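You operate a simulated robot arm through the tools that you are given. There is no shell and no other tool. Be economical: measure what you need, move in short steps, check, and stop when the job is done.

You run a simulated two-armed robot. Do the job below in one go: nothing can be reset, and whatever is moved stays where it is left.

TASK
Pick up the red roll from the white table with one hand, pass it to the other hand and put it on the table one.

It is judged by the outcome, as a careful person would: the job done as asked, and still so three seconds after it is handed in. It fails if anything else is knocked over, pushed out of place, dropped, spilled or broken.

THE ROBOT
Two 6-joint arms with two-finger parallel grippers on one trunk, on a base that drives. Base frame: it is fixed to the floor where the robot stands at the start and does not move with it; the origin is under the middle of the robot, x ahead of it, y to its left, z up; the surface under the hand at the start is at about z = 0.8. Readings come in m, degrees, newtons and seconds.
The left shoulder is at the start at [-0.102, 0.177, 0.758], the right one opposite. With the tool pointing down near the work surface each hand reaches from about 0.1 to 0.7 m from the robot's upright axis, wherever it stands, measured 20 degrees to its own side. Places, roughly: table one [-2.6, -2.7, 0.8]. Payload 1.57 kg a hand.
The TCP of each hand is the grasp point between the finger pads, 0.03 m short of the fingertips. In the tool frame z runs along the fingers and y along their closing line. The gripper opens to 0.08 m. The fingers are 0.017 m wide and 0.012 m thick; the gripper's body (0.04 by 0.082 m) begins 0.08 m behind the TCP.
Orientation is that of the tool frame in the base frame, as a unit quaternion [w, x, y, z]. With the fingers straight down and closing along the base's y, the tool's x points along the base's -x, its y along +y and its z along -z.

THE INTERFACE
- The arms move only by the tool move_arm. It takes "left_targets", "right_targets" or both (then of equal length, played together; a hand with none holds still); each is a list of rows, each an object of numbers (a shift or turn left out is 0, a gripper value left out holds the last): "gripper": the gripper command, from -1 (shut) to 1 (fully open), values between in proportion; "tx", "ty", "tz": the shift along the base's x, y, z in m; "ax", "ay", "az": the turn, a rotation vector about the base's x, y, z in degrees. In form: [{"gripper": .., "tx": .., "ty": .., "tz": .., "ax": .., "ay": .., "az": ..}, ...]. A call has 1 to 20 rows; each row is the pose to reach, as a shift and turn from the pose commanded when the call began. Rows are played at 5 a second. More than 0.05 m and 8.6 degrees between two rows, or a gripper value outside its range, and nothing of the call is played. Where a pose cannot be reached the arm comes as near as it can. A force on the tool above 40 N (or 10 N above the force at the start of the call, whichever is more), or a blocked arm, ends the call early, and 0.2 s more pass. The fingers move at their own pace (about 0.072 m/s each) and stop on an object; they squeeze with about 21 N. The grip force told is the motor's: it shows also when the fingers shut on nothing. Time passes only in rows, and 0.2 s behind the last, so rows that repeat a pose let the fingers close. The reply holds the time, the measured pose of the TCP, the force on the tool along the base axes, the opening and the grip force, in the units named above and with some noise, with the torque about the TCP (base axes, N m) and any sound that the robot's microphone picked up.
- Cameras (640 x 400 px; columns grow to the right, rows downward): "scene" is now at [0.0381, -0.0248, 1.4847]; the picture's right is [-0.32, -0.95, 0.00], its down [-0.66, 0.22, -0.72] and it looks along [0.68, -0.23, -0.70] (base axes); focal length 260 px, centre (320, 200). "left" rides on the left gripper at [0.072, 0.007, -0.122] in its tool frame; the picture's right is [-0.09, 1.00, 0.00], its down [-0.84, -0.08, -0.54] and it looks along [-0.54, -0.05, 0.84] (tool axes); focal length 238 px, centre (320, 200). "right" rides on the right gripper at [0.072, -0.007, -0.122] in its tool frame; the picture's right is [0.09, 1.00, 0.00], its down [-0.84, 0.08, -0.54] and it looks along [-0.54, 0.05, 0.84] (tool axes); focal length 238 px, centre (320, 200). There is no depth. A picture from a camera that has moved, and an enlarged one, comes with that camera's place and axes in the base frame and with its lens.
- capture(camera): a new picture of that camera. The clock stands still meanwhile.
- slide_trunk(by): slides the trunk up (or, below 0, down) by that many m; the arms and the scene camera ride with it, the base frame stays. It gives what a move gives, with no picture.
- base_move(legs): drives the robot by 1 to 6 legs, each [ahead, left, turn to the left] in m, m and degrees, along the robot's own axes; the way and the turn of a leg run together, so that a leg with both is an arc; at most 1.5 m and 180 degrees a leg. The arms and the cameras ride along, it lands a little off, and it stops where it bumps. It gives what a move gives.
- head_to(pan, tilt): turns the head with the scene camera to pan (to the left, within 143 degrees either way) and tilt (down, from -29 to 69), counted from straight ahead of the robot. It gives what a move gives.
- inspect(camera, box): a new picture of the part [left, top, right, bottom] of that camera's present view, enlarged. The clock stands still meanwhile.
- hand_in(): hands the job in; it is judged then, once.

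Go step by step. Nothing tells you exact positions but the pictures and the camera data: compare them with the known pose of the tool, close in by small moves and look again before you grip or let go. The budget is 120 turns and 108 pictures, counting those below and the enlarged ones. Unless the task says otherwise, let go and move clear before handing in, and close with one line.

The tools are called after ">>>" as a command line: name --argument value ..., lists and objects as JSON in quotes. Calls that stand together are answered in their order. move_arm: Moves the arms, as the interface text tells. Its arguments: {"type":"object","properties":{"left_targets":{"type":"array","items":{"type":"object","properties":{"gripper":{"type":"number"},"tx":{"type":"number"},"ty":{"type":"number"},"tz":{"type":"number"},"ax":{"type":"number"},"ay":{"type":"number"},"az":{"type":"number"}}}},"right_targets":{"type":"array","items":{"type":"object","properties":{"gripper":{"type":"number"},"tx":{"type":"number"},"ty":{"type":"number"},"tz":{"type":"number"},"ax":{"type":"number"},"ay":{"type":"number"},"az":{"type":"number"}}}}},"required":[]} The other tools are called the same way: slide_trunk (by) slides the trunk up or down; base_move (legs) drives the base; head_to (pan, tilt) turns the head that bears the scene camera; capture (camera) takes a picture; inspect (camera, box) takes an enlarged picture of a part of a camera's view; hand_in () hands the job in.

At the start:

```text
time_s: 0.0
left_ee_pos: [0.5613, 0.0853, 1.0387]
left_orientation: [0.0, 0.0, 1.0, 0.0]
left_wrist_force: [-0.1, 0.1, -0.5]
left_wrist_torque: [0.03, 0.01, -0.02]
left_opening: 0.0798
left_finger_force: 0.0
right_ee_pos: [0.4178, -0.2942, 1.1165]
right_orientation: [-0.001, 0.0, 1.0, 0.0]
right_wrist_force: [-0.2, 0.0, -0.7]
right_wrist_torque: [0.03, 0.02, 0.02]
right_opening: 0.0801
right_finger_force: 0.0
trunk travel left (down, up): [-0.2, 0.128]
robot x, y, heading: [0.0005, -0.0034, -0.2]
head pan, tilt: [-18.5, 44.3]
```

scene: 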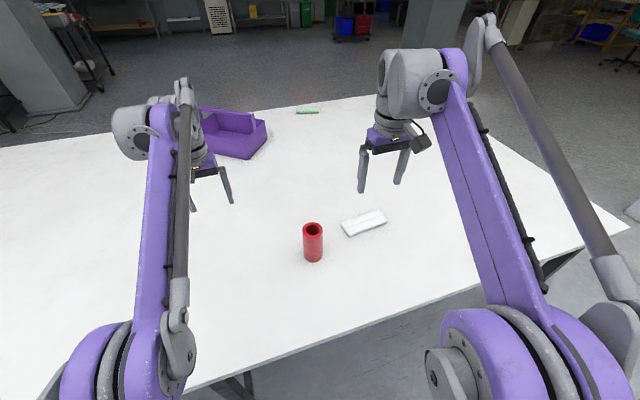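
right: 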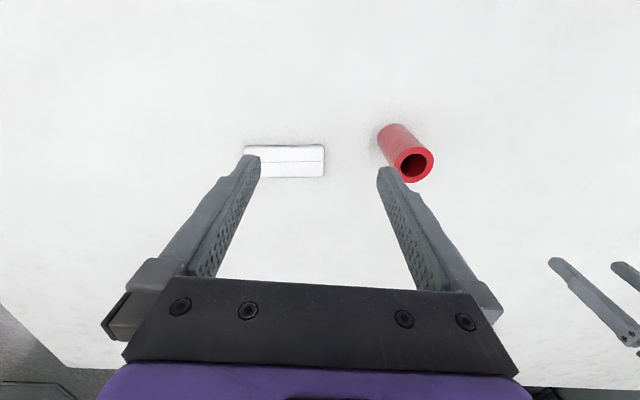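
left: 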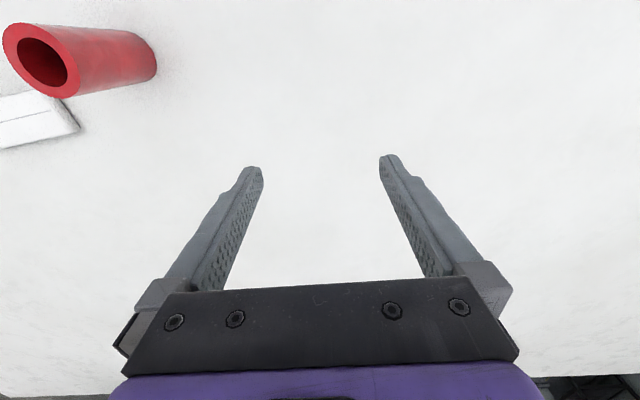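

The red roll stands at about (0.48, -0.15), with its top at about z = 0.92 and a diameter of about 0.055. I plan to grip its top with the right hand, closing along x, and later take it lower down with the left hand from the side. First I turn the right hand over the roll and move the left hand clear.

>>> move_arm --right_targets '[{"az": 8, "tx": 0.006, "ty": 0.013, "gripper": 1}, {"az": 16, "tx": 0.012, "ty": 0.026}, {"az": 24, "tx": 0.018, "ty": 0.039}, {"az": 32, "tx": 0.024, "ty": 0.052}, {"az": 40, "tx": 0.03, "ty": 0.065}, {"az": 48, "tx": 0.036, "ty": 0.078}, {"az": 56, "tx": 0.042, "ty": 0.091}, {"az": 64, "tx": 0.048, "ty": 0.104}, {"az": 72, "tx": 0.054, "ty": 0.117}, {"az": 80, "tx": 0.058, "ty": 0.13}, {"az": 88, "tx": 0.062, "ty": 0.142}, {"az": 90, "tx": 0.062, "ty": 0.143}]' --left_targets '[{"ty": 0.02, "tz": 0.01, "tx": -0.02, "gripper": 1}, {"ty": 0.04, "tz": 0.02, "tx": -0.04}, {"ty": 0.06, "tz": 0.03, "tx": -0.06}, {"ty": 0.08, "tz": 0.04, "tx": -0.08}, {"ty": 0.1, "tz": 0.05, "tx": -0.1}, {"ty": 0.12, "tz": 0.06, "tx": -0.12}, {"ty": 0.14, "tz": 0.07, "tx": -0.14}, {"ty": 0.14, "tz": 0.08, "tx": -0.14}, {"ty": 0.14, "tz": 0.09, "tx": -0.14}, {"ty": 0.14, "tz": 0.1, "tx": -0.14}, {"ty": 0.14, "tz": 0.1, "tx": -0.14}, {"ty": 0.14, "tz": 0.1, "tx": -0.14}]'

>>> capture --camera "right"

>>> capture --camera "scene"

```text
time_s: 2.6
left_ee_pos: [0.4214, 0.2249, 1.1394]
left_orientation: [0.0, 0.0, 1.0, 0.0]
left_wrist_force: [-0.1, -1.0, 0.0]
left_wrist_torque: [0.0, -0.01, 0.01]
left_opening: 0.0799
left_finger_force: 0.1
right_ee_pos: [0.4807, -0.1518, 1.1181]
right_orientation: [0.001, 0.708, -0.707, 0.001]
right_wrist_force: [0.5, -0.2, 0.0]
right_wrist_torque: [0.05, -0.01, 0.01]
right_opening: 0.0797
right_finger_force: 0.0
trunk travel left (down, up): [-0.2, 0.128]
robot x, y, heading: [0.0014, 0.0023, 0.1]
head pan, tilt: [-18.5, 44.3]
```

```text
104 pictures are left
camera right: at [0.4875, -0.2238, 1.2385], right [-1.0, -0.09, 0.0], down [-0.08, 0.84, 0.54], along [-0.05, 0.54, -0.84], focal length 238 px, centre (320, 200)
```

right: 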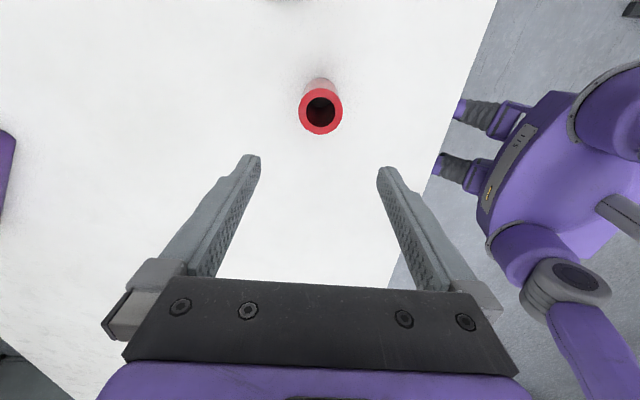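

```text
103 pictures are left
camera scene: at [0.038, -0.0249, 1.4847], right [-0.32, -0.95, 0.0], down [-0.66, 0.22, -0.72], along [0.68, -0.23, -0.7], focal length 260 px, centre (320, 200)
```

scene: 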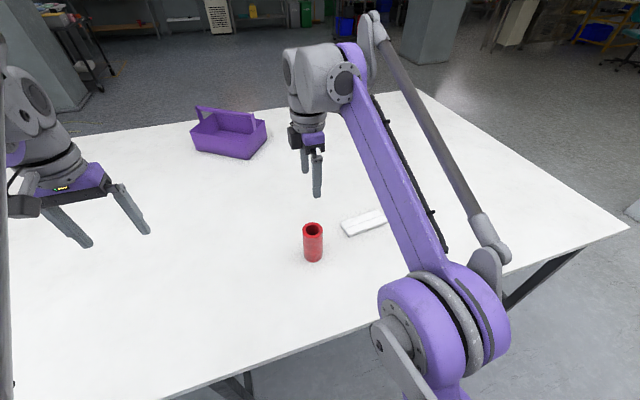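

The roll's top is at about (0.480, -0.156, 0.92). I lower the right hand to just above it and look again.

>>> move_arm --right_targets '[{"tz": -0.03, "ty": -0.002}, {"tz": -0.06, "ty": -0.004}, {"tz": -0.09, "ty": -0.004}, {"tz": -0.12, "ty": -0.004}, {"tz": -0.15, "ty": -0.004}, {"tz": -0.155, "ty": -0.004}]'

>>> capture --camera "right"

>>> inspect --camera "scene" --box '[240, 150, 400, 280]'

```text
time_s: 4.0
left_ee_pos: [0.4214, 0.2241, 1.1382]
left_orientation: [0.0, 0.0, 1.0, 0.0]
left_wrist_force: [-0.1, 0.4, -0.2]
left_wrist_torque: [-0.04, 0.0, 0.01]
left_opening: 0.0801
left_finger_force: 0.1
right_ee_pos: [0.4816, -0.1557, 0.963]
right_orientation: [0.001, 0.707, -0.707, -0.001]
right_wrist_force: [0.1, 0.5, -1.0]
right_wrist_torque: [-0.01, 0.06, -0.01]
right_opening: 0.0799
right_finger_force: 0.1
trunk travel left (down, up): [-0.2, 0.128]
robot x, y, heading: [0.0008, -0.0017, 0.0]
head pan, tilt: [-18.5, 44.3]
```

```text
102 pictures are left
camera right: at [0.4877, -0.2282, 1.0834], right [-1.0, -0.09, 0.0], down [-0.08, 0.84, 0.54], along [-0.05, 0.54, -0.84], focal length 238 px, centre (320, 200)
```

right: 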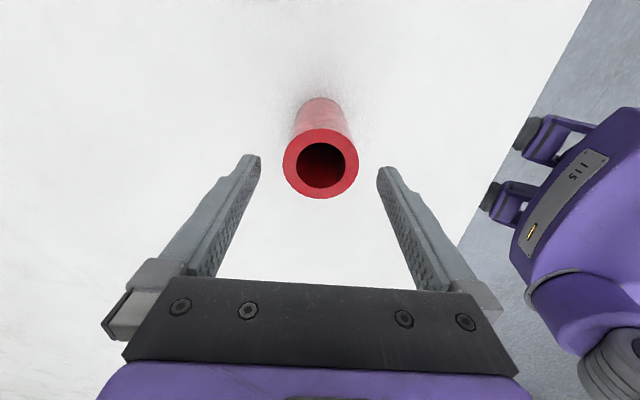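

```text
3.08 times, centred on (320, 215) of scene
camera zoom: at [0.038, -0.0247, 1.4847], right [-0.32, -0.95, 0.0], down [-0.66, 0.22, -0.72], along [0.68, -0.23, -0.7], focal length 799 px, centre (320, 154)
```

zoom: 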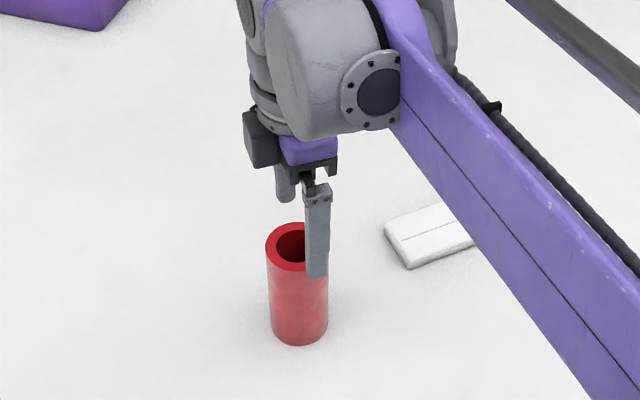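

The hand is centred over the roll, so I lower it and close the fingers.

>>> move_arm --right_targets '[{"tz": -0.02, "tx": -0.001}, {"tz": -0.04, "tx": -0.001}, {"tz": -0.06, "tx": -0.001}, {"tz": -0.06, "tx": -0.001}, {"tz": -0.06, "tx": -0.001, "gripper": -1}, {"tz": -0.06, "tx": -0.001}, {"tz": -0.06, "tx": -0.001}, {"tz": -0.06, "tx": -0.001}]'

>>> capture --camera "right"

>>> inspect --camera "scene" --box '[240, 150, 400, 280]'

```text
time_s: 5.8
left_ee_pos: [0.422, 0.225, 1.1387]
left_orientation: [-0.001, 0.0, 1.0, 0.0]
left_wrist_force: [-0.9, -0.4, 0.1]
left_wrist_torque: [-0.01, 0.02, 0.01]
left_opening: 0.08
left_finger_force: 0.0
right_ee_pos: [0.4804, -0.1564, 0.9019]
right_orientation: [0.001, -0.707, 0.707, 0.0]
right_wrist_force: [1.2, -0.8, 1.4]
right_wrist_torque: [-0.05, -0.02, 0.03]
right_opening: 0.0521
right_finger_force: 21.4
trunk travel left (down, up): [-0.2, 0.128]
robot x, y, heading: [0.0002, 0.0019, -0.1]
head pan, tilt: [-18.5, 44.3]
```

```text
100 pictures are left
camera right: at [0.4871, -0.2283, 1.0233], right [-1.0, -0.09, 0.0], down [-0.08, 0.84, 0.54], along [-0.05, 0.54, -0.84], focal length 238 px, centre (320, 200)
```

right: 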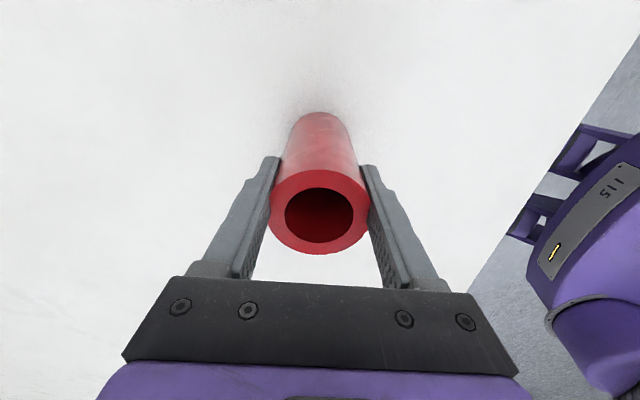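

```text
3.08 times, centred on (320, 215) of scene
camera zoom: at [0.0381, -0.0248, 1.4847], right [-0.32, -0.95, 0.0], down [-0.66, 0.22, -0.72], along [0.68, -0.23, -0.7], focal length 799 px, centre (320, 154)
```

zoom: 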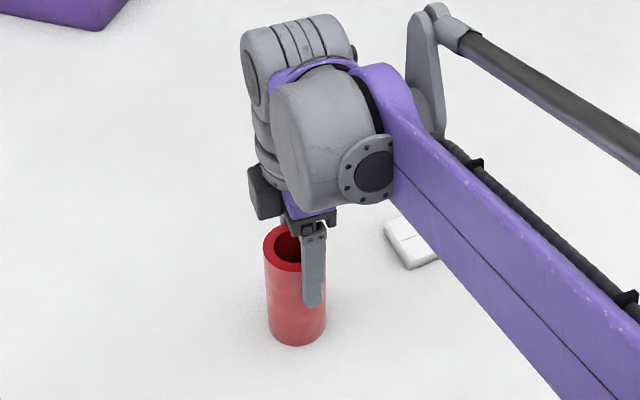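

The roll is gripped at 0.052 m. I lift it and pitch the left hand up towards a side grasp at the same time.

>>> move_arm --right_targets '[{"tz": 0.02}, {"tz": 0.04}, {"tz": 0.06}, {"tz": 0.08}, {"tz": 0.1}, {"tz": 0.12}, {"tz": 0.14}, {"tz": 0.16}, {"tz": 0.18}, {"tz": 0.2}]' --left_targets '[{"ay": -7}, {"ay": -14}, {"ay": -21}, {"ay": -28}, {"ay": -35}, {"ay": -42}, {"ay": -49}, {"ay": -56}, {"ay": -63}, {"ay": -70}]'

>>> capture --camera "scene"

```text
time_s: 8.0
left_ee_pos: [0.4212, 0.2253, 1.1389]
left_orientation: [0.575, 0.0, 0.818, 0.0]
left_wrist_force: [-0.3, 0.1, 0.6]
left_wrist_torque: [0.01, -0.01, -0.01]
left_opening: 0.0801
left_finger_force: 0.1
right_ee_pos: [0.4809, -0.1564, 1.1022]
right_orientation: [0.0, -0.707, 0.708, 0.0]
right_wrist_force: [0.3, 1.0, -1.8]
right_wrist_torque: [-0.05, 0.03, -0.02]
right_opening: 0.0521
right_finger_force: 20.6
trunk travel left (down, up): [-0.2, 0.128]
robot x, y, heading: [0.003, -0.0006, 0.0]
head pan, tilt: [-18.5, 44.3]
```

```text
98 pictures are left
camera scene: at [0.038, -0.0247, 1.4847], right [-0.32, -0.95, 0.0], down [-0.66, 0.22, -0.72], along [0.68, -0.23, -0.7], focal length 260 px, centre (320, 200)
```

scene: 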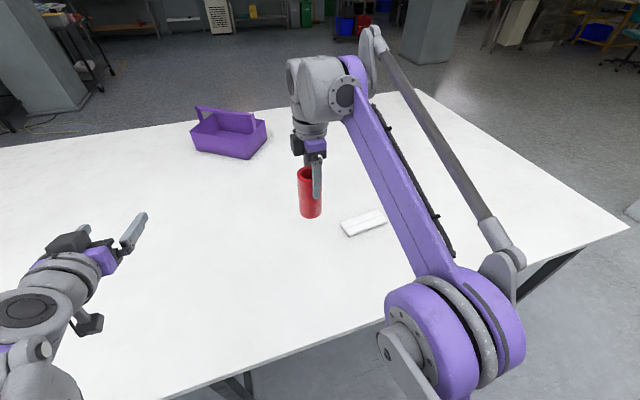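

The left wrist takes the pitch well. Next I yaw the left hand 45° to the right to a pre-grasp pose and bring the roll closer to the middle.

>>> move_arm --right_targets '[{"tx": -0.004, "ty": 0.01}, {"tx": -0.008, "ty": 0.02}, {"tx": -0.012, "ty": 0.03}, {"tx": -0.016, "ty": 0.04}, {"tx": -0.02, "ty": 0.05}, {"tx": -0.024, "ty": 0.06}, {"tx": -0.028, "ty": 0.07}, {"tx": -0.032, "ty": 0.08}, {"tx": -0.036, "ty": 0.09}, {"tx": -0.04, "ty": 0.1}]' --left_targets '[{"az": -4.5, "tx": -0.0066, "ty": -0.0195, "tz": -0.0054}, {"az": -9, "tx": -0.0132, "ty": -0.039, "tz": -0.0108}, {"az": -13.5, "tx": -0.0198, "ty": -0.0585, "tz": -0.0162}, {"az": -18, "tx": -0.0264, "ty": -0.078, "tz": -0.0216}, {"az": -22.5, "tx": -0.033, "ty": -0.0975, "tz": -0.027}, {"az": -27, "tx": -0.0396, "ty": -0.117, "tz": -0.0324}, {"az": -31.5, "tx": -0.0462, "ty": -0.1365, "tz": -0.0378}, {"az": -36, "tx": -0.0528, "ty": -0.156, "tz": -0.0432}, {"az": -40.5, "tx": -0.0594, "ty": -0.1755, "tz": -0.0486}, {"az": -45, "tx": -0.066, "ty": -0.195, "tz": -0.054}]'

>>> capture --camera "scene"

>>> capture --camera "left"

```text
time_s: 10.2
left_ee_pos: [0.3555, 0.0294, 1.0841]
left_orientation: [0.53, 0.314, 0.756, -0.22]
left_wrist_force: [-0.5, 1.1, -0.1]
left_wrist_torque: [-0.04, -0.01, 0.01]
left_opening: 0.0804
left_finger_force: 0.1
right_ee_pos: [0.4398, -0.0549, 1.1027]
right_orientation: [0.0, 0.707, -0.707, 0.0]
right_wrist_force: [0.8, 0.4, -1.1]
right_wrist_torque: [-0.02, -0.01, 0.01]
right_opening: 0.052
right_finger_force: 20.7
trunk travel left (down, up): [-0.2, 0.128]
robot x, y, heading: [-0.0014, 0.0012, -0.2]
head pan, tilt: [-18.5, 44.3]
```

```text
97 pictures are left
camera scene: at [0.0383, -0.0246, 1.4847], right [-0.32, -0.95, 0.0], down [-0.66, 0.22, -0.72], along [0.68, -0.23, -0.7], focal length 260 px, centre (320, 200)
```

scene: 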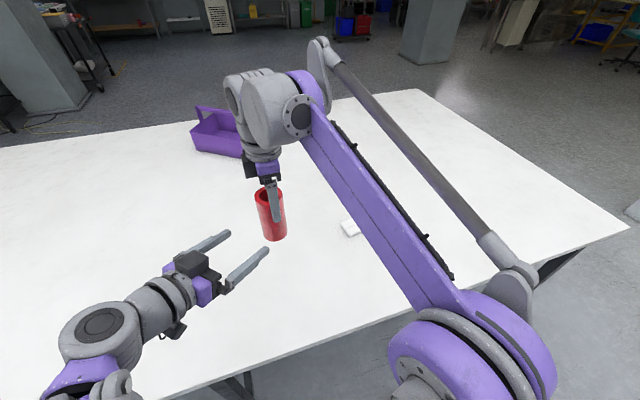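

```text
96 pictures are left
camera left: at [0.2608, 0.133, 1.059], right [0.73, 0.68, 0.09], down [-0.21, 0.1, 0.97], along [0.65, -0.73, 0.22], focal length 238 px, centre (320, 200)
```

left: 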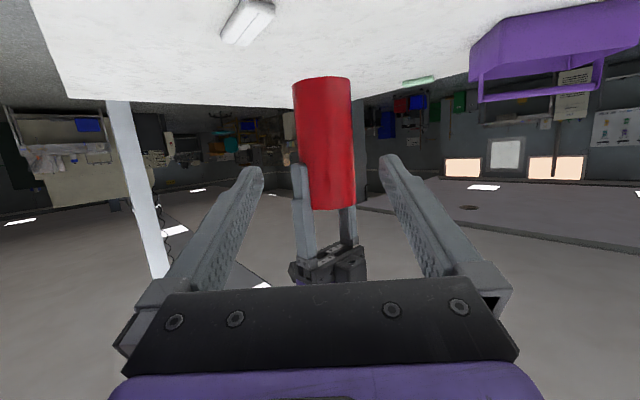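

The left camera hangs below the hand in this pose, so a steeper 45° tilt will give it clearance over the table when I place the roll. I tilt the left hand down 25° more and turn the right hand 45° so that its closing line is square to the left hand's approach.

>>> move_arm --right_targets '[{"az": 7.5}, {"az": 15}, {"az": 22.5}, {"az": 30}, {"az": 37.5}, {"az": 45}, {"az": 45}]' --left_targets '[{"ax": 2.95, "ay": 2.95, "tx": 0.004, "ty": -0.004, "tz": 0.007}, {"ax": 5.9, "ay": 5.9, "tx": 0.008, "ty": -0.008, "tz": 0.014}, {"ax": 8.85, "ay": 8.85, "tx": 0.012, "ty": -0.012, "tz": 0.021}, {"ax": 11.8, "ay": 11.8, "tx": 0.016, "ty": -0.016, "tz": 0.028}, {"ax": 14.75, "ay": 14.75, "tx": 0.02, "ty": -0.02, "tz": 0.035}, {"ax": 17.7, "ay": 17.7, "tx": 0.0245, "ty": -0.0245, "tz": 0.041}, {"ax": 17.7, "ay": 17.7, "tx": 0.0245, "ty": -0.0245, "tz": 0.041}]'

>>> capture --camera "scene"

>>> capture --camera "left"

```text
time_s: 11.8
left_ee_pos: [0.3814, 0.0064, 1.1269]
left_orientation: [0.352, 0.354, 0.854, -0.146]
left_wrist_force: [-0.2, -0.5, 0.8]
left_wrist_torque: [-0.02, 0.03, -0.01]
left_opening: 0.0802
left_finger_force: 0.1
right_ee_pos: [0.4408, -0.0554, 1.1021]
right_orientation: [0.0, 0.924, -0.382, 0.0]
right_wrist_force: [0.3, 0.4, -2.3]
right_wrist_torque: [0.0, -0.01, -0.02]
right_opening: 0.052
right_finger_force: 20.6
trunk travel left (down, up): [-0.2, 0.128]
robot x, y, heading: [0.0013, 0.0001, 0.0]
head pan, tilt: [-18.5, 44.3]
```

```text
95 pictures are left
camera scene: at [0.0378, -0.0247, 1.4847], right [-0.32, -0.95, 0.0], down [-0.66, 0.22, -0.72], along [0.68, -0.23, -0.7], focal length 260 px, centre (320, 200)
```

scene: 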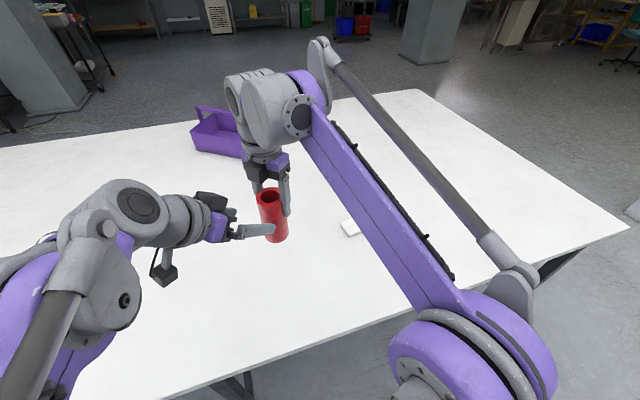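

```text
94 pictures are left
camera left: at [0.287, 0.1073, 1.1622], right [0.75, 0.66, 0.06], down [0.09, -0.2, 0.97], along [0.65, -0.73, -0.21], focal length 238 px, centre (320, 200)
```

left: 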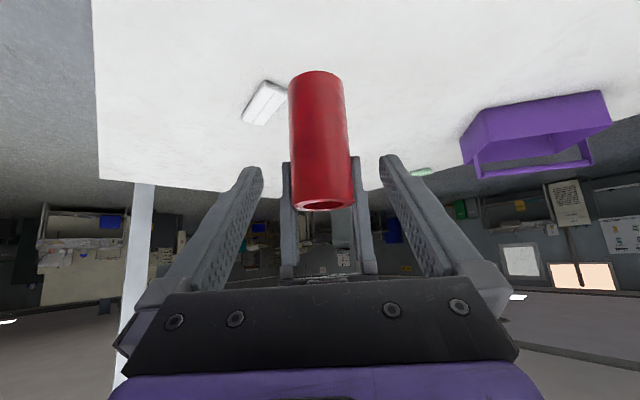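

The left hand is lined up with the roll. I move it in along its finger axis most of the way and check.

>>> move_arm --left_targets '[{"tx": 0.01, "ty": -0.0104, "tz": -0.0145}, {"tx": 0.02, "ty": -0.0208, "tz": -0.029}, {"tx": 0.03, "ty": -0.0312, "tz": -0.0435}, {"tx": 0.035, "ty": -0.0364, "tz": -0.0507}, {"tx": 0.04, "ty": -0.0416, "tz": -0.058}]'

>>> inspect --camera "scene" --box '[160, 130, 360, 255]'

>>> capture --camera "left"

```text
time_s: 13.0
left_ee_pos: [0.4212, -0.0377, 1.068]
left_orientation: [0.353, 0.354, 0.854, -0.146]
left_wrist_force: [0.5, 0.7, 0.7]
left_wrist_torque: [-0.01, -0.01, 0.02]
left_opening: 0.0799
left_finger_force: 0.0
right_ee_pos: [0.441, -0.0561, 1.1012]
right_orientation: [0.0, 0.924, -0.382, 0.0]
right_wrist_force: [-0.2, 0.7, -1.7]
right_wrist_torque: [-0.03, -0.01, 0.02]
right_opening: 0.0519
right_finger_force: 21.1
trunk travel left (down, up): [-0.2, 0.128]
robot x, y, heading: [-0.0018, -0.0004, 0.1]
head pan, tilt: [-18.5, 44.3]
```

```text
3.20 times, centred on (260, 192) of scene
camera zoom: at [0.0385, -0.0249, 1.4847], right [-0.32, -0.95, 0.0], down [-0.66, 0.22, -0.71], along [0.68, -0.23, -0.7], focal length 831 px, centre (512, 224)
```

zoom: 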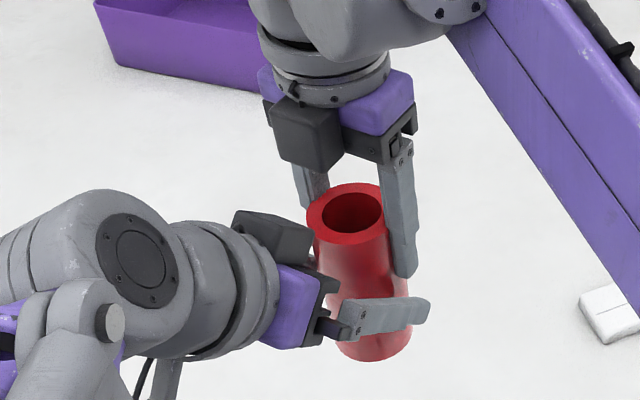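

```text
92 pictures are left
camera left: at [0.3277, 0.0652, 1.1038], right [0.75, 0.66, 0.07], down [0.09, -0.2, 0.97], along [0.65, -0.73, -0.21], focal length 238 px, centre (320, 200)
```

left: 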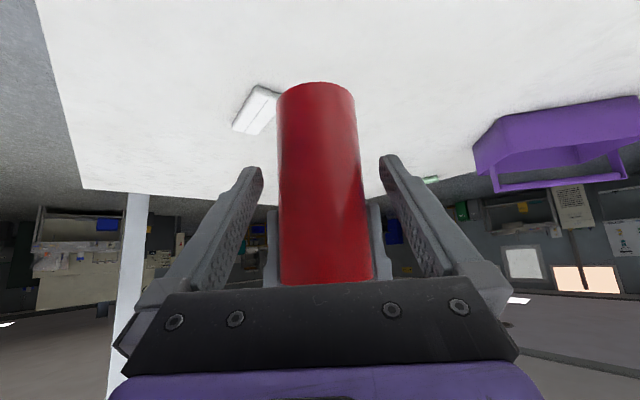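

The fingers straddle the roll below the right fingertips with clearance. I move in the last part and close the left hand.

>>> move_arm --left_targets '[{"tx": 0.007, "ty": -0.0065, "tz": -0.01}, {"tx": 0.0135, "ty": -0.0125, "tz": -0.019}, {"tx": 0.0195, "ty": -0.0183, "tz": -0.0275}, {"tx": 0.0195, "ty": -0.0183, "tz": -0.0275}, {"tx": 0.0195, "ty": -0.0183, "tz": -0.0275, "gripper": -1}, {"tx": 0.0195, "ty": -0.0183, "tz": -0.0275}, {"tx": 0.0195, "ty": -0.0183, "tz": -0.0275}, {"tx": 0.0195, "ty": -0.0183, "tz": -0.0275}]'

>>> inspect --camera "scene" --box '[160, 130, 360, 255]'

>>> capture --camera "left"

```text
time_s: 14.8
left_ee_pos: [0.44, -0.0561, 1.0404]
left_orientation: [0.354, 0.354, 0.853, -0.146]
left_wrist_force: [-14.9, 1.5, 3.1]
left_wrist_torque: [-0.12, -0.78, 0.1]
left_opening: 0.0518
left_finger_force: 21.1
right_ee_pos: [0.4388, -0.0543, 1.1024]
right_orientation: [-0.001, 0.924, -0.383, 0.0]
right_wrist_force: [13.9, -2.5, -5.8]
right_wrist_torque: [0.02, -0.12, -0.08]
right_opening: 0.0518
right_finger_force: 20.7
trunk travel left (down, up): [-0.2, 0.128]
robot x, y, heading: [-0.0022, -0.003, 0.2]
head pan, tilt: [-18.5, 44.3]
```

```text
3.20 times, centred on (260, 192) of scene
camera zoom: at [0.0382, -0.0248, 1.4847], right [-0.32, -0.95, 0.0], down [-0.66, 0.22, -0.72], along [0.68, -0.23, -0.7], focal length 831 px, centre (512, 224)
```

zoom: 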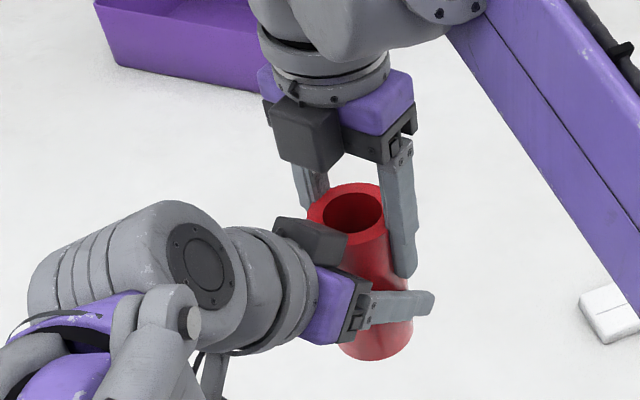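

```text
90 pictures are left
camera left: at [0.3464, 0.0468, 1.0764], right [0.75, 0.66, 0.06], down [0.09, -0.2, 0.97], along [0.65, -0.73, -0.21], focal length 238 px, centre (320, 200)
```

left: 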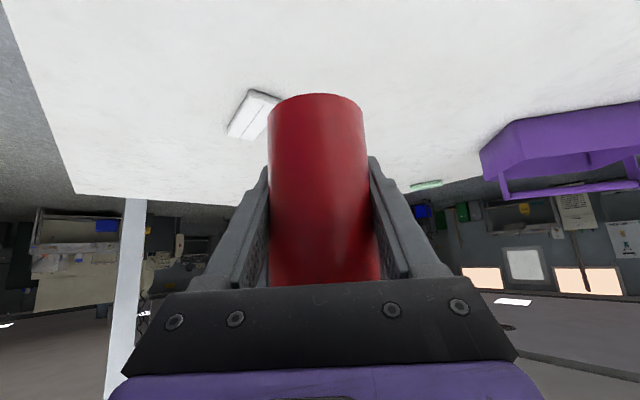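

Both hands now hold the roll. I open the right hand and raise it straight up.

>>> move_arm --right_targets '[{"gripper": 0.7}, {"gripper": 0.7}, {"gripper": 0.7}, {"tz": 0.01}, {"tz": 0.025}, {"tz": 0.05}, {"tz": 0.08}, {"tz": 0.11}, {"tz": 0.13, "ty": -0.02}, {"tz": 0.13, "ty": -0.05}, {"tz": 0.13, "ty": -0.08}, {"tz": 0.13, "ty": -0.12}]'

>>> capture --camera "scene"

>>> capture --camera "left"

```text
time_s: 17.4
left_ee_pos: [0.4403, -0.0559, 1.0403]
left_orientation: [0.352, 0.354, 0.854, -0.146]
left_wrist_force: [-0.2, -0.2, 0.6]
left_wrist_torque: [0.0, 0.01, -0.02]
left_opening: 0.0519
left_finger_force: 20.7
right_ee_pos: [0.4227, -0.1676, 1.2058]
right_orientation: [-0.001, 0.924, -0.382, 0.001]
right_wrist_force: [0.6, -0.2, 0.4]
right_wrist_torque: [0.01, 0.0, -0.01]
right_opening: 0.068
right_finger_force: 0.0
right hand out of reach, approached as far as the arm can: row 8, 9, 10, 11, 12
trunk travel left (down, up): [-0.2, 0.128]
robot x, y, heading: [-0.0006, -0.0018, 0.1]
head pan, tilt: [-18.5, 44.3]
```

```text
89 pictures are left
camera scene: at [0.0385, -0.026, 1.4847], right [-0.32, -0.95, 0.0], down [-0.66, 0.22, -0.71], along [0.68, -0.23, -0.7], focal length 260 px, centre (320, 200)
```

scene: 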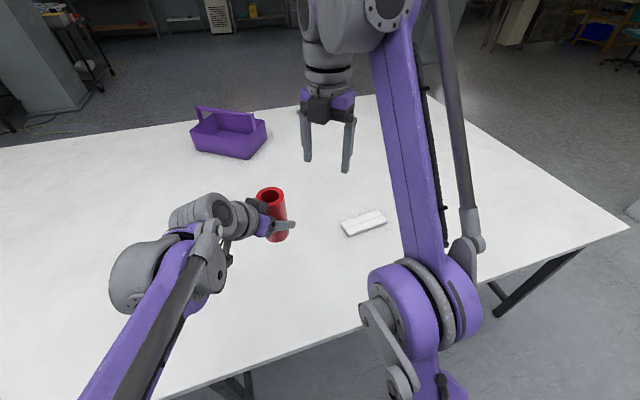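

```text
88 pictures are left
camera left: at [0.3469, 0.0461, 1.0765], right [0.75, 0.66, 0.07], down [0.09, -0.2, 0.97], along [0.65, -0.72, -0.21], focal length 238 px, centre (320, 200)
```

left: 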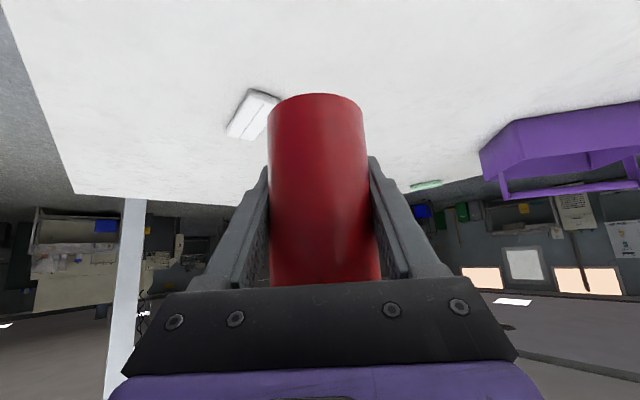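

The handover worked and the roll is held only by the left hand. I pull both arms in and look towards table one, behind and to the right.

>>> move_arm --left_targets '[{"tx": -0.01, "ty": 0.015, "tz": 0.01}, {"tx": -0.03, "ty": 0.03, "tz": 0.02}, {"tx": -0.05, "ty": 0.05, "tz": 0.03}, {"tx": -0.07, "ty": 0.07, "tz": 0.04}, {"tx": -0.09, "ty": 0.09, "tz": 0.05}, {"tx": -0.1, "ty": 0.11, "tz": 0.05}, {"tx": -0.1, "ty": 0.13, "tz": 0.05}]' --right_targets '[{"tx": -0.02, "ty": -0.01, "tz": -0.01}, {"tx": -0.04, "ty": -0.02, "tz": -0.02}, {"tx": -0.06, "ty": -0.03, "tz": -0.03}, {"tx": -0.08, "ty": -0.04, "tz": -0.04}, {"tx": -0.1, "ty": -0.05, "tz": -0.05}, {"tx": -0.12, "ty": -0.06, "tz": -0.05}, {"tx": -0.13, "ty": -0.07, "tz": -0.05}]'

>>> head_to --pan -134 --tilt 15

>>> capture --camera "scene"

>>> head_to --pan -80 --tilt 35

>>> capture --camera "scene"

>>> head_to --pan -140 --tilt 45

>>> capture --camera "scene"

```text
time_s: 19.0
left_ee_pos: [0.3394, 0.0758, 1.0904]
left_orientation: [0.353, 0.354, 0.853, -0.147]
left_wrist_force: [0.0, 0.4, -1.4]
left_wrist_torque: [-0.01, 0.01, -0.05]
left_opening: 0.052
left_finger_force: 21.1
right_ee_pos: [0.2915, -0.2366, 1.1555]
right_orientation: [0.0, 0.924, -0.383, 0.0]
right_wrist_force: [0.5, -0.1, 1.5]
right_wrist_torque: [0.01, 0.0, -0.01]
right_opening: 0.0681
right_finger_force: 0.1
trunk travel left (down, up): [-0.2, 0.128]
robot x, y, heading: [-0.0001, 0.0005, -0.3]
head pan, tilt: [-18.5, 44.3]
```

```text
time_s: 20.9
left_ee_pos: [0.3395, 0.0742, 1.0896]
left_orientation: [0.353, 0.354, 0.853, -0.148]
left_wrist_force: [-0.1, -0.2, -1.9]
left_wrist_torque: [-0.02, -0.01, -0.03]
left_opening: 0.0519
left_finger_force: 20.3
right_ee_pos: [0.2909, -0.2369, 1.1556]
right_orientation: [0.0, 0.924, -0.382, 0.0]
right_wrist_force: [0.7, 0.7, 0.4]
right_wrist_torque: [-0.03, 0.03, 0.0]
right_opening: 0.0681
right_finger_force: 0.0
trunk travel left (down, up): [-0.2, 0.128]
robot x, y, heading: [0.001, -0.0004, -0.0]
head pan, tilt: [-134.0, 15.0]
```

```text
87 pictures are left
camera scene: at [-0.1043, -0.066, 1.5306], right [-0.72, 0.69, 0.0], down [0.18, 0.19, -0.97], along [-0.67, -0.7, -0.26], focal length 260 px, centre (320, 200)
```

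scene: 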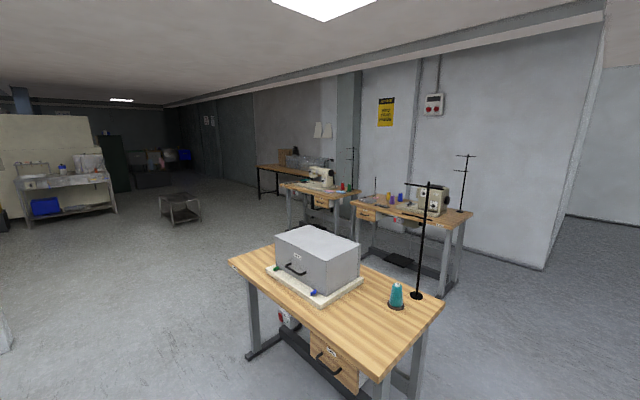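

```text
time_s: 22.2
left_ee_pos: [0.3387, 0.0751, 1.0897]
left_orientation: [0.354, 0.353, 0.854, -0.146]
left_wrist_force: [1.0, 0.5, -1.6]
left_wrist_torque: [-0.04, 0.0, 0.02]
left_opening: 0.0522
left_finger_force: 20.9
right_ee_pos: [0.2915, -0.2363, 1.1559]
right_orientation: [0.0, 0.924, -0.383, -0.001]
right_wrist_force: [-0.4, -0.2, 0.3]
right_wrist_torque: [0.02, -0.03, 0.0]
right_opening: 0.0678
right_finger_force: 0.1
trunk travel left (down, up): [-0.2, 0.128]
robot x, y, heading: [0.0025, -0.0019, 0.2]
head pan, tilt: [-80.0, 35.0]
```

```text
86 pictures are left
camera scene: at [-0.0242, -0.0855, 1.4986], right [-0.98, -0.17, 0.0], down [-0.1, 0.56, -0.82], along [0.14, -0.81, -0.57], focal length 260 px, centre (320, 200)
```

scene: 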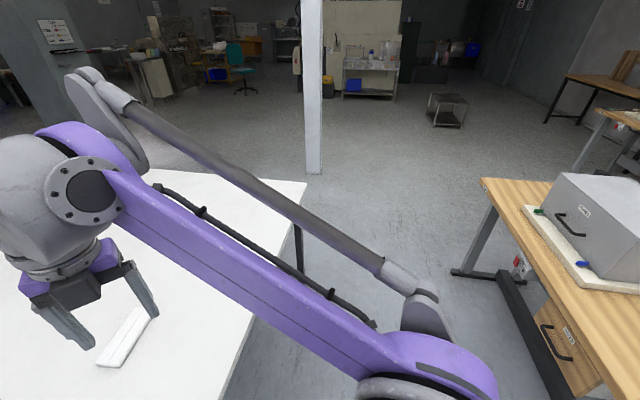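

```text
time_s: 23.5
left_ee_pos: [0.3396, 0.0756, 1.0905]
left_orientation: [0.354, 0.354, 0.853, -0.146]
left_wrist_force: [0.7, 0.5, -2.3]
left_wrist_torque: [-0.02, 0.01, 0.01]
left_opening: 0.0522
left_finger_force: 21.0
right_ee_pos: [0.292, -0.2364, 1.157]
right_orientation: [0.0, 0.924, -0.382, 0.0]
right_wrist_force: [-0.2, -0.1, -0.4]
right_wrist_torque: [0.01, 0.04, 0.0]
right_opening: 0.0678
right_finger_force: 0.0
trunk travel left (down, up): [-0.2, 0.128]
robot x, y, heading: [-0.0007, -0.0025, -0.1]
head pan, tilt: [-140.0, 45.0]
```

```text
85 pictures are left
camera scene: at [-0.1017, -0.0511, 1.4838], right [-0.64, 0.77, 0.0], down [0.54, 0.45, -0.71], along [-0.54, -0.46, -0.71], focal length 260 px, centre (320, 200)
```

scene: 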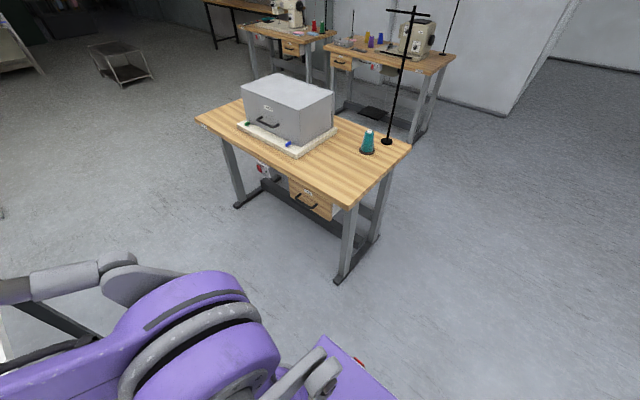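

The nearest wooden table, with the grey box, is at about (-0.9, -0.9). Table one at (-2.6, -2.7) appears to be the sewing table behind it, so I look closer.

>>> head_to --pan -134 --tilt 15

>>> inspect --camera "scene" --box '[240, 130, 400, 230]'

>>> head_to --pan -143 --tilt 40

>>> head_to --pan 143 --tilt 35

>>> capture --camera "scene"

```text
time_s: 24.4
left_ee_pos: [0.3402, 0.0751, 1.0901]
left_orientation: [0.353, 0.354, 0.853, -0.147]
left_wrist_force: [0.1, 0.6, -2.2]
left_wrist_torque: [0.01, 0.04, -0.02]
left_opening: 0.0521
left_finger_force: 21.2
right_ee_pos: [0.292, -0.2355, 1.1554]
right_orientation: [0.0, 0.923, -0.384, 0.001]
right_wrist_force: [0.0, -0.2, 0.0]
right_wrist_torque: [0.03, -0.01, 0.01]
right_opening: 0.0678
right_finger_force: 0.1
trunk travel left (down, up): [-0.2, 0.128]
robot x, y, heading: [0.0013, -0.004, 0.1]
head pan, tilt: [-134.0, 15.0]
```

```text
4.00 times, centred on (320, 180) of scene
camera zoom: at [-0.1043, -0.066, 1.5305], right [-0.72, 0.69, 0.0], down [0.18, 0.19, -0.97], along [-0.67, -0.69, -0.26], focal length 1039 px, centre (320, 280)
```

zoom: 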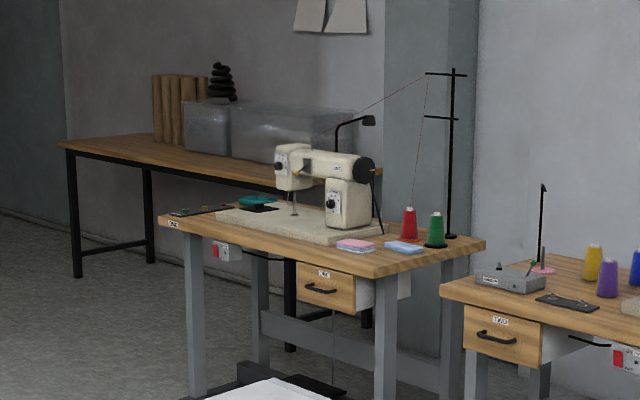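

```text
time_s: 25.3
left_ee_pos: [0.3407, 0.0744, 1.0906]
left_orientation: [0.353, 0.354, 0.853, -0.146]
left_wrist_force: [0.4, 0.4, -1.7]
left_wrist_torque: [0.01, 0.0, 0.0]
left_opening: 0.0521
left_finger_force: 20.9
right_ee_pos: [0.2908, -0.2371, 1.1553]
right_orientation: [0.0, 0.924, -0.383, 0.0]
right_wrist_force: [-0.3, 0.3, 0.4]
right_wrist_torque: [0.0, -0.02, -0.01]
right_opening: 0.068
right_finger_force: 0.0
trunk travel left (down, up): [-0.2, 0.128]
robot x, y, heading: [-0.0015, -0.0003, -0.2]
head pan, tilt: [-143.0, 40.0]
```

```text
time_s: 29.2
left_ee_pos: [0.3391, 0.0746, 1.0888]
left_orientation: [0.354, 0.354, 0.853, -0.147]
left_wrist_force: [-0.5, -0.3, -1.9]
left_wrist_torque: [-0.03, -0.02, -0.05]
left_opening: 0.052
left_finger_force: 21.5
right_ee_pos: [0.2912, -0.2378, 1.1563]
right_orientation: [0.0, 0.924, -0.383, 0.0]
right_wrist_force: [-0.4, 0.5, 0.7]
right_wrist_torque: [0.02, 0.02, -0.05]
right_opening: 0.0682
right_finger_force: 0.0
trunk travel left (down, up): [-0.2, 0.128]
robot x, y, heading: [0.0008, -0.002, -0.0]
head pan, tilt: [143.0, 35.0]
```

```text
83 pictures are left
camera scene: at [-0.1098, 0.0542, 1.4986], right [0.6, 0.8, 0.0], down [0.46, -0.35, -0.82], along [-0.65, 0.49, -0.57], focal length 260 px, centre (320, 200)
```

scene: 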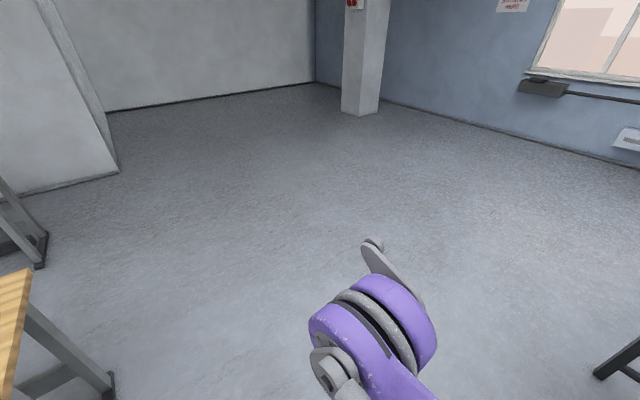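

The labels confirm it: the middle sewing table is "ONE", spanning x of about -2.67 to -2.13 and y of about -2.97 to -1.95. I back off the white table, turn right, drive south through the 0.9 m gap, then look.

>>> base_move --legs '[[-0.2, 0, 0], [0, 0, -90]]'

>>> head_to --pan 0 --tilt 45

>>> capture --camera "scene"

>>> head_to --pan -60 --tilt 60

>>> capture --camera "scene"

```text
time_s: 34.6
left_ee_pos: [-0.1202, -0.3383, 1.0894]
left_orientation: [0.149, 0.851, 0.36, -0.353]
left_wrist_force: [-0.4, 0.3, -1.8]
left_wrist_torque: [0.0, -0.02, -0.04]
left_opening: 0.052
left_finger_force: 21.5
right_ee_pos: [-0.4327, -0.296, 1.1544]
right_orientation: [0.0, -0.39, 0.921, 0.001]
right_wrist_force: [0.2, 0.6, 0.3]
right_wrist_torque: [-0.03, 0.01, 0.01]
right_opening: 0.0681
right_finger_force: 0.0
trunk travel left (down, up): [-0.2, 0.128]
robot x, y, heading: [-0.2013, -0.0016, -88.9]
head pan, tilt: [143.0, 35.0]
```

```text
time_s: 36.9
left_ee_pos: [-0.1193, -0.3376, 1.0899]
left_orientation: [0.15, 0.85, 0.361, -0.352]
left_wrist_force: [-0.1, 0.2, -1.3]
left_wrist_torque: [-0.03, 0.02, 0.03]
left_opening: 0.0523
left_finger_force: 20.7
right_ee_pos: [-0.4336, -0.2953, 1.1566]
right_orientation: [0.0, -0.39, 0.921, 0.0]
right_wrist_force: [0.1, -0.8, 0.2]
right_wrist_torque: [0.02, 0.02, -0.03]
right_opening: 0.0681
right_finger_force: 0.1
trunk travel left (down, up): [-0.2, 0.128]
robot x, y, heading: [-0.2017, 0.0004, -88.6]
head pan, tilt: [0.0, 45.0]
```

```text
82 pictures are left
camera scene: at [-0.2007, -0.0416, 1.4838], right [-1.0, -0.02, 0.0], down [-0.01, 0.71, -0.71], along [0.01, -0.71, -0.71], focal length 260 px, centre (320, 200)
```

scene: 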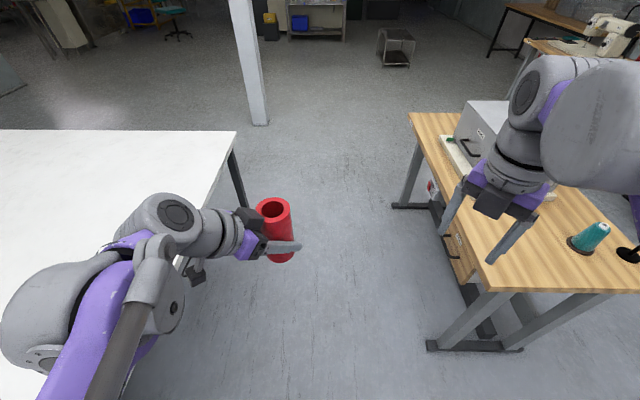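

```text
time_s: 38.2
left_ee_pos: [-0.1202, -0.3372, 1.0904]
left_orientation: [0.15, 0.851, 0.361, -0.352]
left_wrist_force: [0.3, 0.5, -0.6]
left_wrist_torque: [-0.02, -0.01, -0.02]
left_opening: 0.0519
left_finger_force: 20.6
right_ee_pos: [-0.432, -0.2946, 1.1563]
right_orientation: [0.001, -0.39, 0.921, 0.0]
right_wrist_force: [0.1, 1.1, 0.1]
right_wrist_torque: [-0.02, 0.04, -0.03]
right_opening: 0.0682
right_finger_force: 0.0
trunk travel left (down, up): [-0.2, 0.128]
robot x, y, heading: [-0.2005, -0.0018, -89.3]
head pan, tilt: [-60.0, 60.0]
```

```text
81 pictures are left
camera scene: at [-0.2592, 0.0055, 1.4643], right [-0.51, 0.86, 0.0], down [0.74, 0.45, -0.5], along [-0.43, -0.26, -0.87], focal length 260 px, centre (320, 200)
```

scene: 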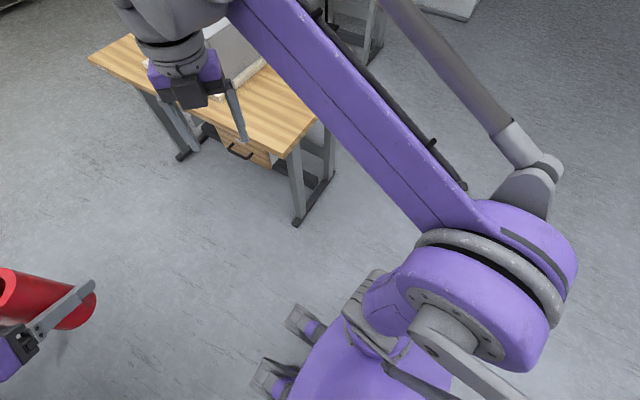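

The corridor is clear and the robot is centred in it, so I drive ahead 1.5 m and then 0.8 m more.

>>> base_move --legs '[[0, 0, -0.8], [1.5, 0, 0], [0.8, 0, 0]]'

>>> head_to --pan -75 --tilt 25

>>> capture --camera "scene"

```text
time_s: 49.9
left_ee_pos: [-0.1179, -2.6483, 1.0892]
left_orientation: [0.146, 0.854, 0.352, -0.354]
left_wrist_force: [-0.6, -0.2, -2.1]
left_wrist_torque: [-0.02, 0.01, 0.0]
left_opening: 0.0519
left_finger_force: 21.1
right_ee_pos: [-0.4303, -2.5984, 1.1563]
right_orientation: [0.0, -0.381, 0.925, 0.0]
right_wrist_force: [1.2, 0.3, -0.7]
right_wrist_torque: [-0.02, 0.0, -0.01]
right_opening: 0.068
right_finger_force: 0.0
trunk travel left (down, up): [-0.2, 0.128]
robot x, y, heading: [-0.1931, -2.3087, -90.1]
head pan, tilt: [-60.0, 60.0]
```

```text
time_s: 50.9
left_ee_pos: [-0.1172, -2.6481, 1.0893]
left_orientation: [0.146, 0.854, 0.352, -0.354]
left_wrist_force: [0.0, -0.5, -1.7]
left_wrist_torque: [-0.03, 0.0, 0.0]
left_opening: 0.0521
left_finger_force: 21.1
right_ee_pos: [-0.4299, -2.5975, 1.1559]
right_orientation: [0.0, -0.381, 0.925, 0.0]
right_wrist_force: [0.2, 0.0, 0.5]
right_wrist_torque: [0.03, 0.01, -0.03]
right_opening: 0.0679
right_finger_force: 0.1
trunk travel left (down, up): [-0.2, 0.128]
robot x, y, heading: [-0.1951, -2.3067, -90.1]
head pan, tilt: [-75.0, 25.0]
```

```text
80 pictures are left
camera scene: at [-0.2817, -2.2919, 1.5143], right [-0.26, 0.97, 0.0], down [0.41, 0.11, -0.91], along [-0.88, -0.23, -0.42], focal length 260 px, centre (320, 200)
```

scene: 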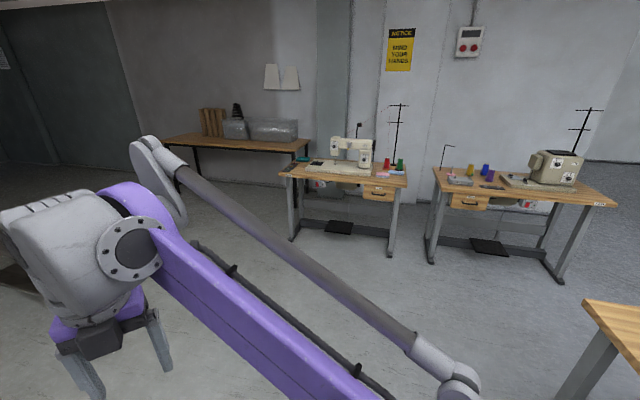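

The way to table one is clear. I turn to face it and drive 0.9 m.

>>> base_move --legs '[[0, 0, -90], [0.9, 0, 0]]'

>>> head_to --pan 0 --tilt 28

>>> capture --camera "scene"

```text
time_s: 59.4
left_ee_pos: [-1.419, -2.3597, 1.0895]
left_orientation: [-0.151, 0.85, -0.362, -0.353]
left_wrist_force: [-0.3, 0.4, -1.4]
left_wrist_torque: [-0.01, -0.02, -0.01]
left_opening: 0.0522
left_finger_force: 20.9
right_ee_pos: [-1.3655, -2.0478, 1.155]
right_orientation: [0.0, 0.392, 0.92, 0.0]
right_wrist_force: [-0.3, -0.7, -0.9]
right_wrist_torque: [0.04, -0.01, 0.0]
right_opening: 0.068
right_finger_force: 0.0
trunk travel left (down, up): [-0.2, 0.128]
robot x, y, heading: [-1.0784, -2.2923, 178.9]
head pan, tilt: [-75.0, 25.0]
```

```text
time_s: 60.9
left_ee_pos: [-1.4185, -2.36, 1.0901]
left_orientation: [-0.15, 0.85, -0.362, -0.352]
left_wrist_force: [0.6, -1.1, -1.3]
left_wrist_torque: [0.0, 0.0, -0.01]
left_opening: 0.052
left_finger_force: 20.5
right_ee_pos: [-1.3647, -2.0483, 1.156]
right_orientation: [0.001, 0.391, 0.92, -0.001]
right_wrist_force: [-0.4, -0.5, 0.7]
right_wrist_torque: [0.0, -0.03, -0.03]
right_opening: 0.0681
right_finger_force: 0.1
trunk travel left (down, up): [-0.2, 0.128]
robot x, y, heading: [-1.0793, -2.293, 178.9]
head pan, tilt: [0.0, 28.0]
```

```text
79 pictures are left
camera scene: at [-1.1315, -2.2885, 1.5096], right [0.02, 1.0, 0.0], down [0.47, -0.01, -0.88], along [-0.88, 0.02, -0.47], focal length 260 px, centre (320, 200)
```

scene: 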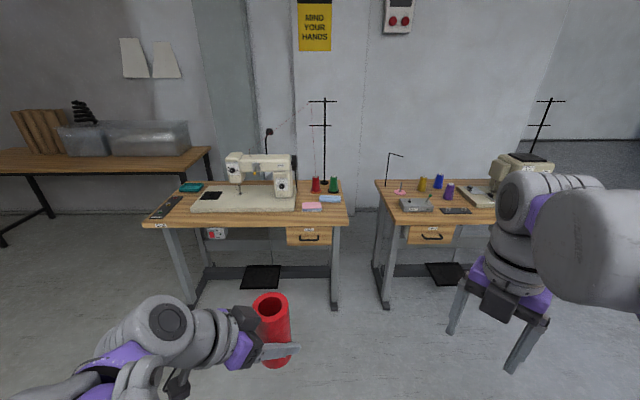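

>>> inspect --camera "scene" --box '[130, 140, 370, 260]'

```text
2.67 times, centred on (250, 200) of scene
camera zoom: at [-1.1315, -2.2885, 1.5096], right [0.02, 1.0, 0.0], down [0.47, -0.01, -0.88], along [-0.88, 0.02, -0.47], focal length 692 px, centre (507, 200)
```

zoom: 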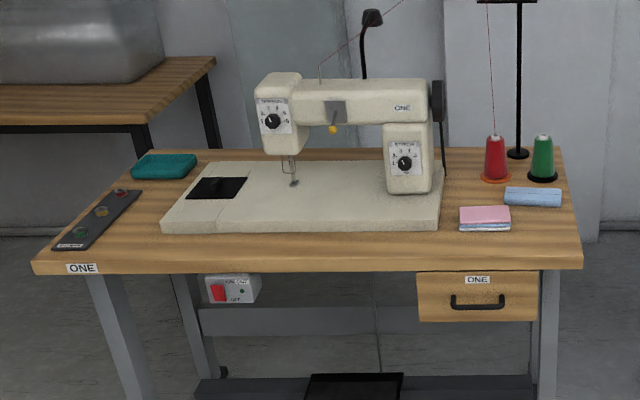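

Free space on table one is at the front right corner: around (-2.33, -2.19), clear of the pink and blue cloths, with the front edge at x of about -2.25. I drive closer and look again.

>>> base_move --legs '[[0.7, -0.05, 1.1]]'

>>> head_to --pan 0 --tilt 45

>>> capture --camera "scene"

```text
time_s: 64.8
left_ee_pos: [-2.119, -2.307, 1.0896]
left_orientation: [-0.147, 0.853, -0.355, -0.354]
left_wrist_force: [0.4, 0.5, -2.0]
left_wrist_torque: [0.02, 0.02, -0.01]
left_opening: 0.0521
left_finger_force: 21.4
right_ee_pos: [-2.0693, -1.9948, 1.1561]
right_orientation: [0.0, 0.384, 0.923, 0.0]
right_wrist_force: [0.9, -1.2, -0.2]
right_wrist_torque: [-0.02, 0.02, -0.01]
right_opening: 0.068
right_finger_force: 0.0
trunk travel left (down, up): [-0.2, 0.128]
robot x, y, heading: [-1.7807, -2.2337, 179.9]
head pan, tilt: [0.0, 28.0]
```

```text
time_s: 65.5
left_ee_pos: [-2.1181, -2.3067, 1.0903]
left_orientation: [-0.147, 0.853, -0.355, -0.353]
left_wrist_force: [-0.1, 0.1, -1.4]
left_wrist_torque: [0.0, 0.0, -0.01]
left_opening: 0.052
left_finger_force: 21.0
right_ee_pos: [-2.0692, -1.996, 1.1558]
right_orientation: [0.0, 0.384, 0.923, 0.001]
right_wrist_force: [0.0, 1.3, 0.1]
right_wrist_torque: [0.03, 0.0, 0.05]
right_opening: 0.0681
right_finger_force: 0.0
trunk travel left (down, up): [-0.2, 0.128]
robot x, y, heading: [-1.7774, -2.2342, 179.8]
head pan, tilt: [0.0, 45.0]
```

```text
77 pictures are left
camera scene: at [-1.8218, -2.2317, 1.4838], right [0.0, 1.0, 0.0], down [0.71, 0.0, -0.71], along [-0.71, 0.0, -0.71], focal length 260 px, centre (320, 200)
```

scene: 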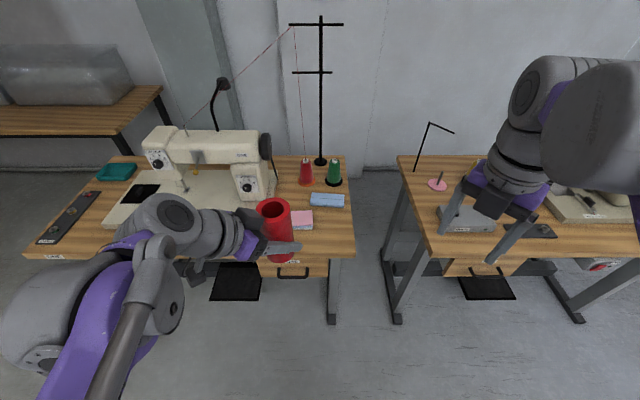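

>>> inspect --camera "scene" --box '[250, 170, 390, 280]'

```text
3.64 times, centred on (320, 225) of scene
camera zoom: at [-1.8218, -2.2317, 1.4838], right [0.0, 1.0, 0.0], down [0.71, 0.0, -0.71], along [-0.71, 0.0, -0.71], focal length 944 px, centre (320, 109)
```

zoom: 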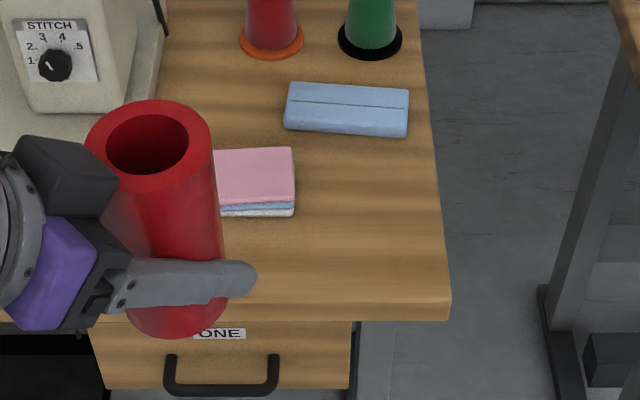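

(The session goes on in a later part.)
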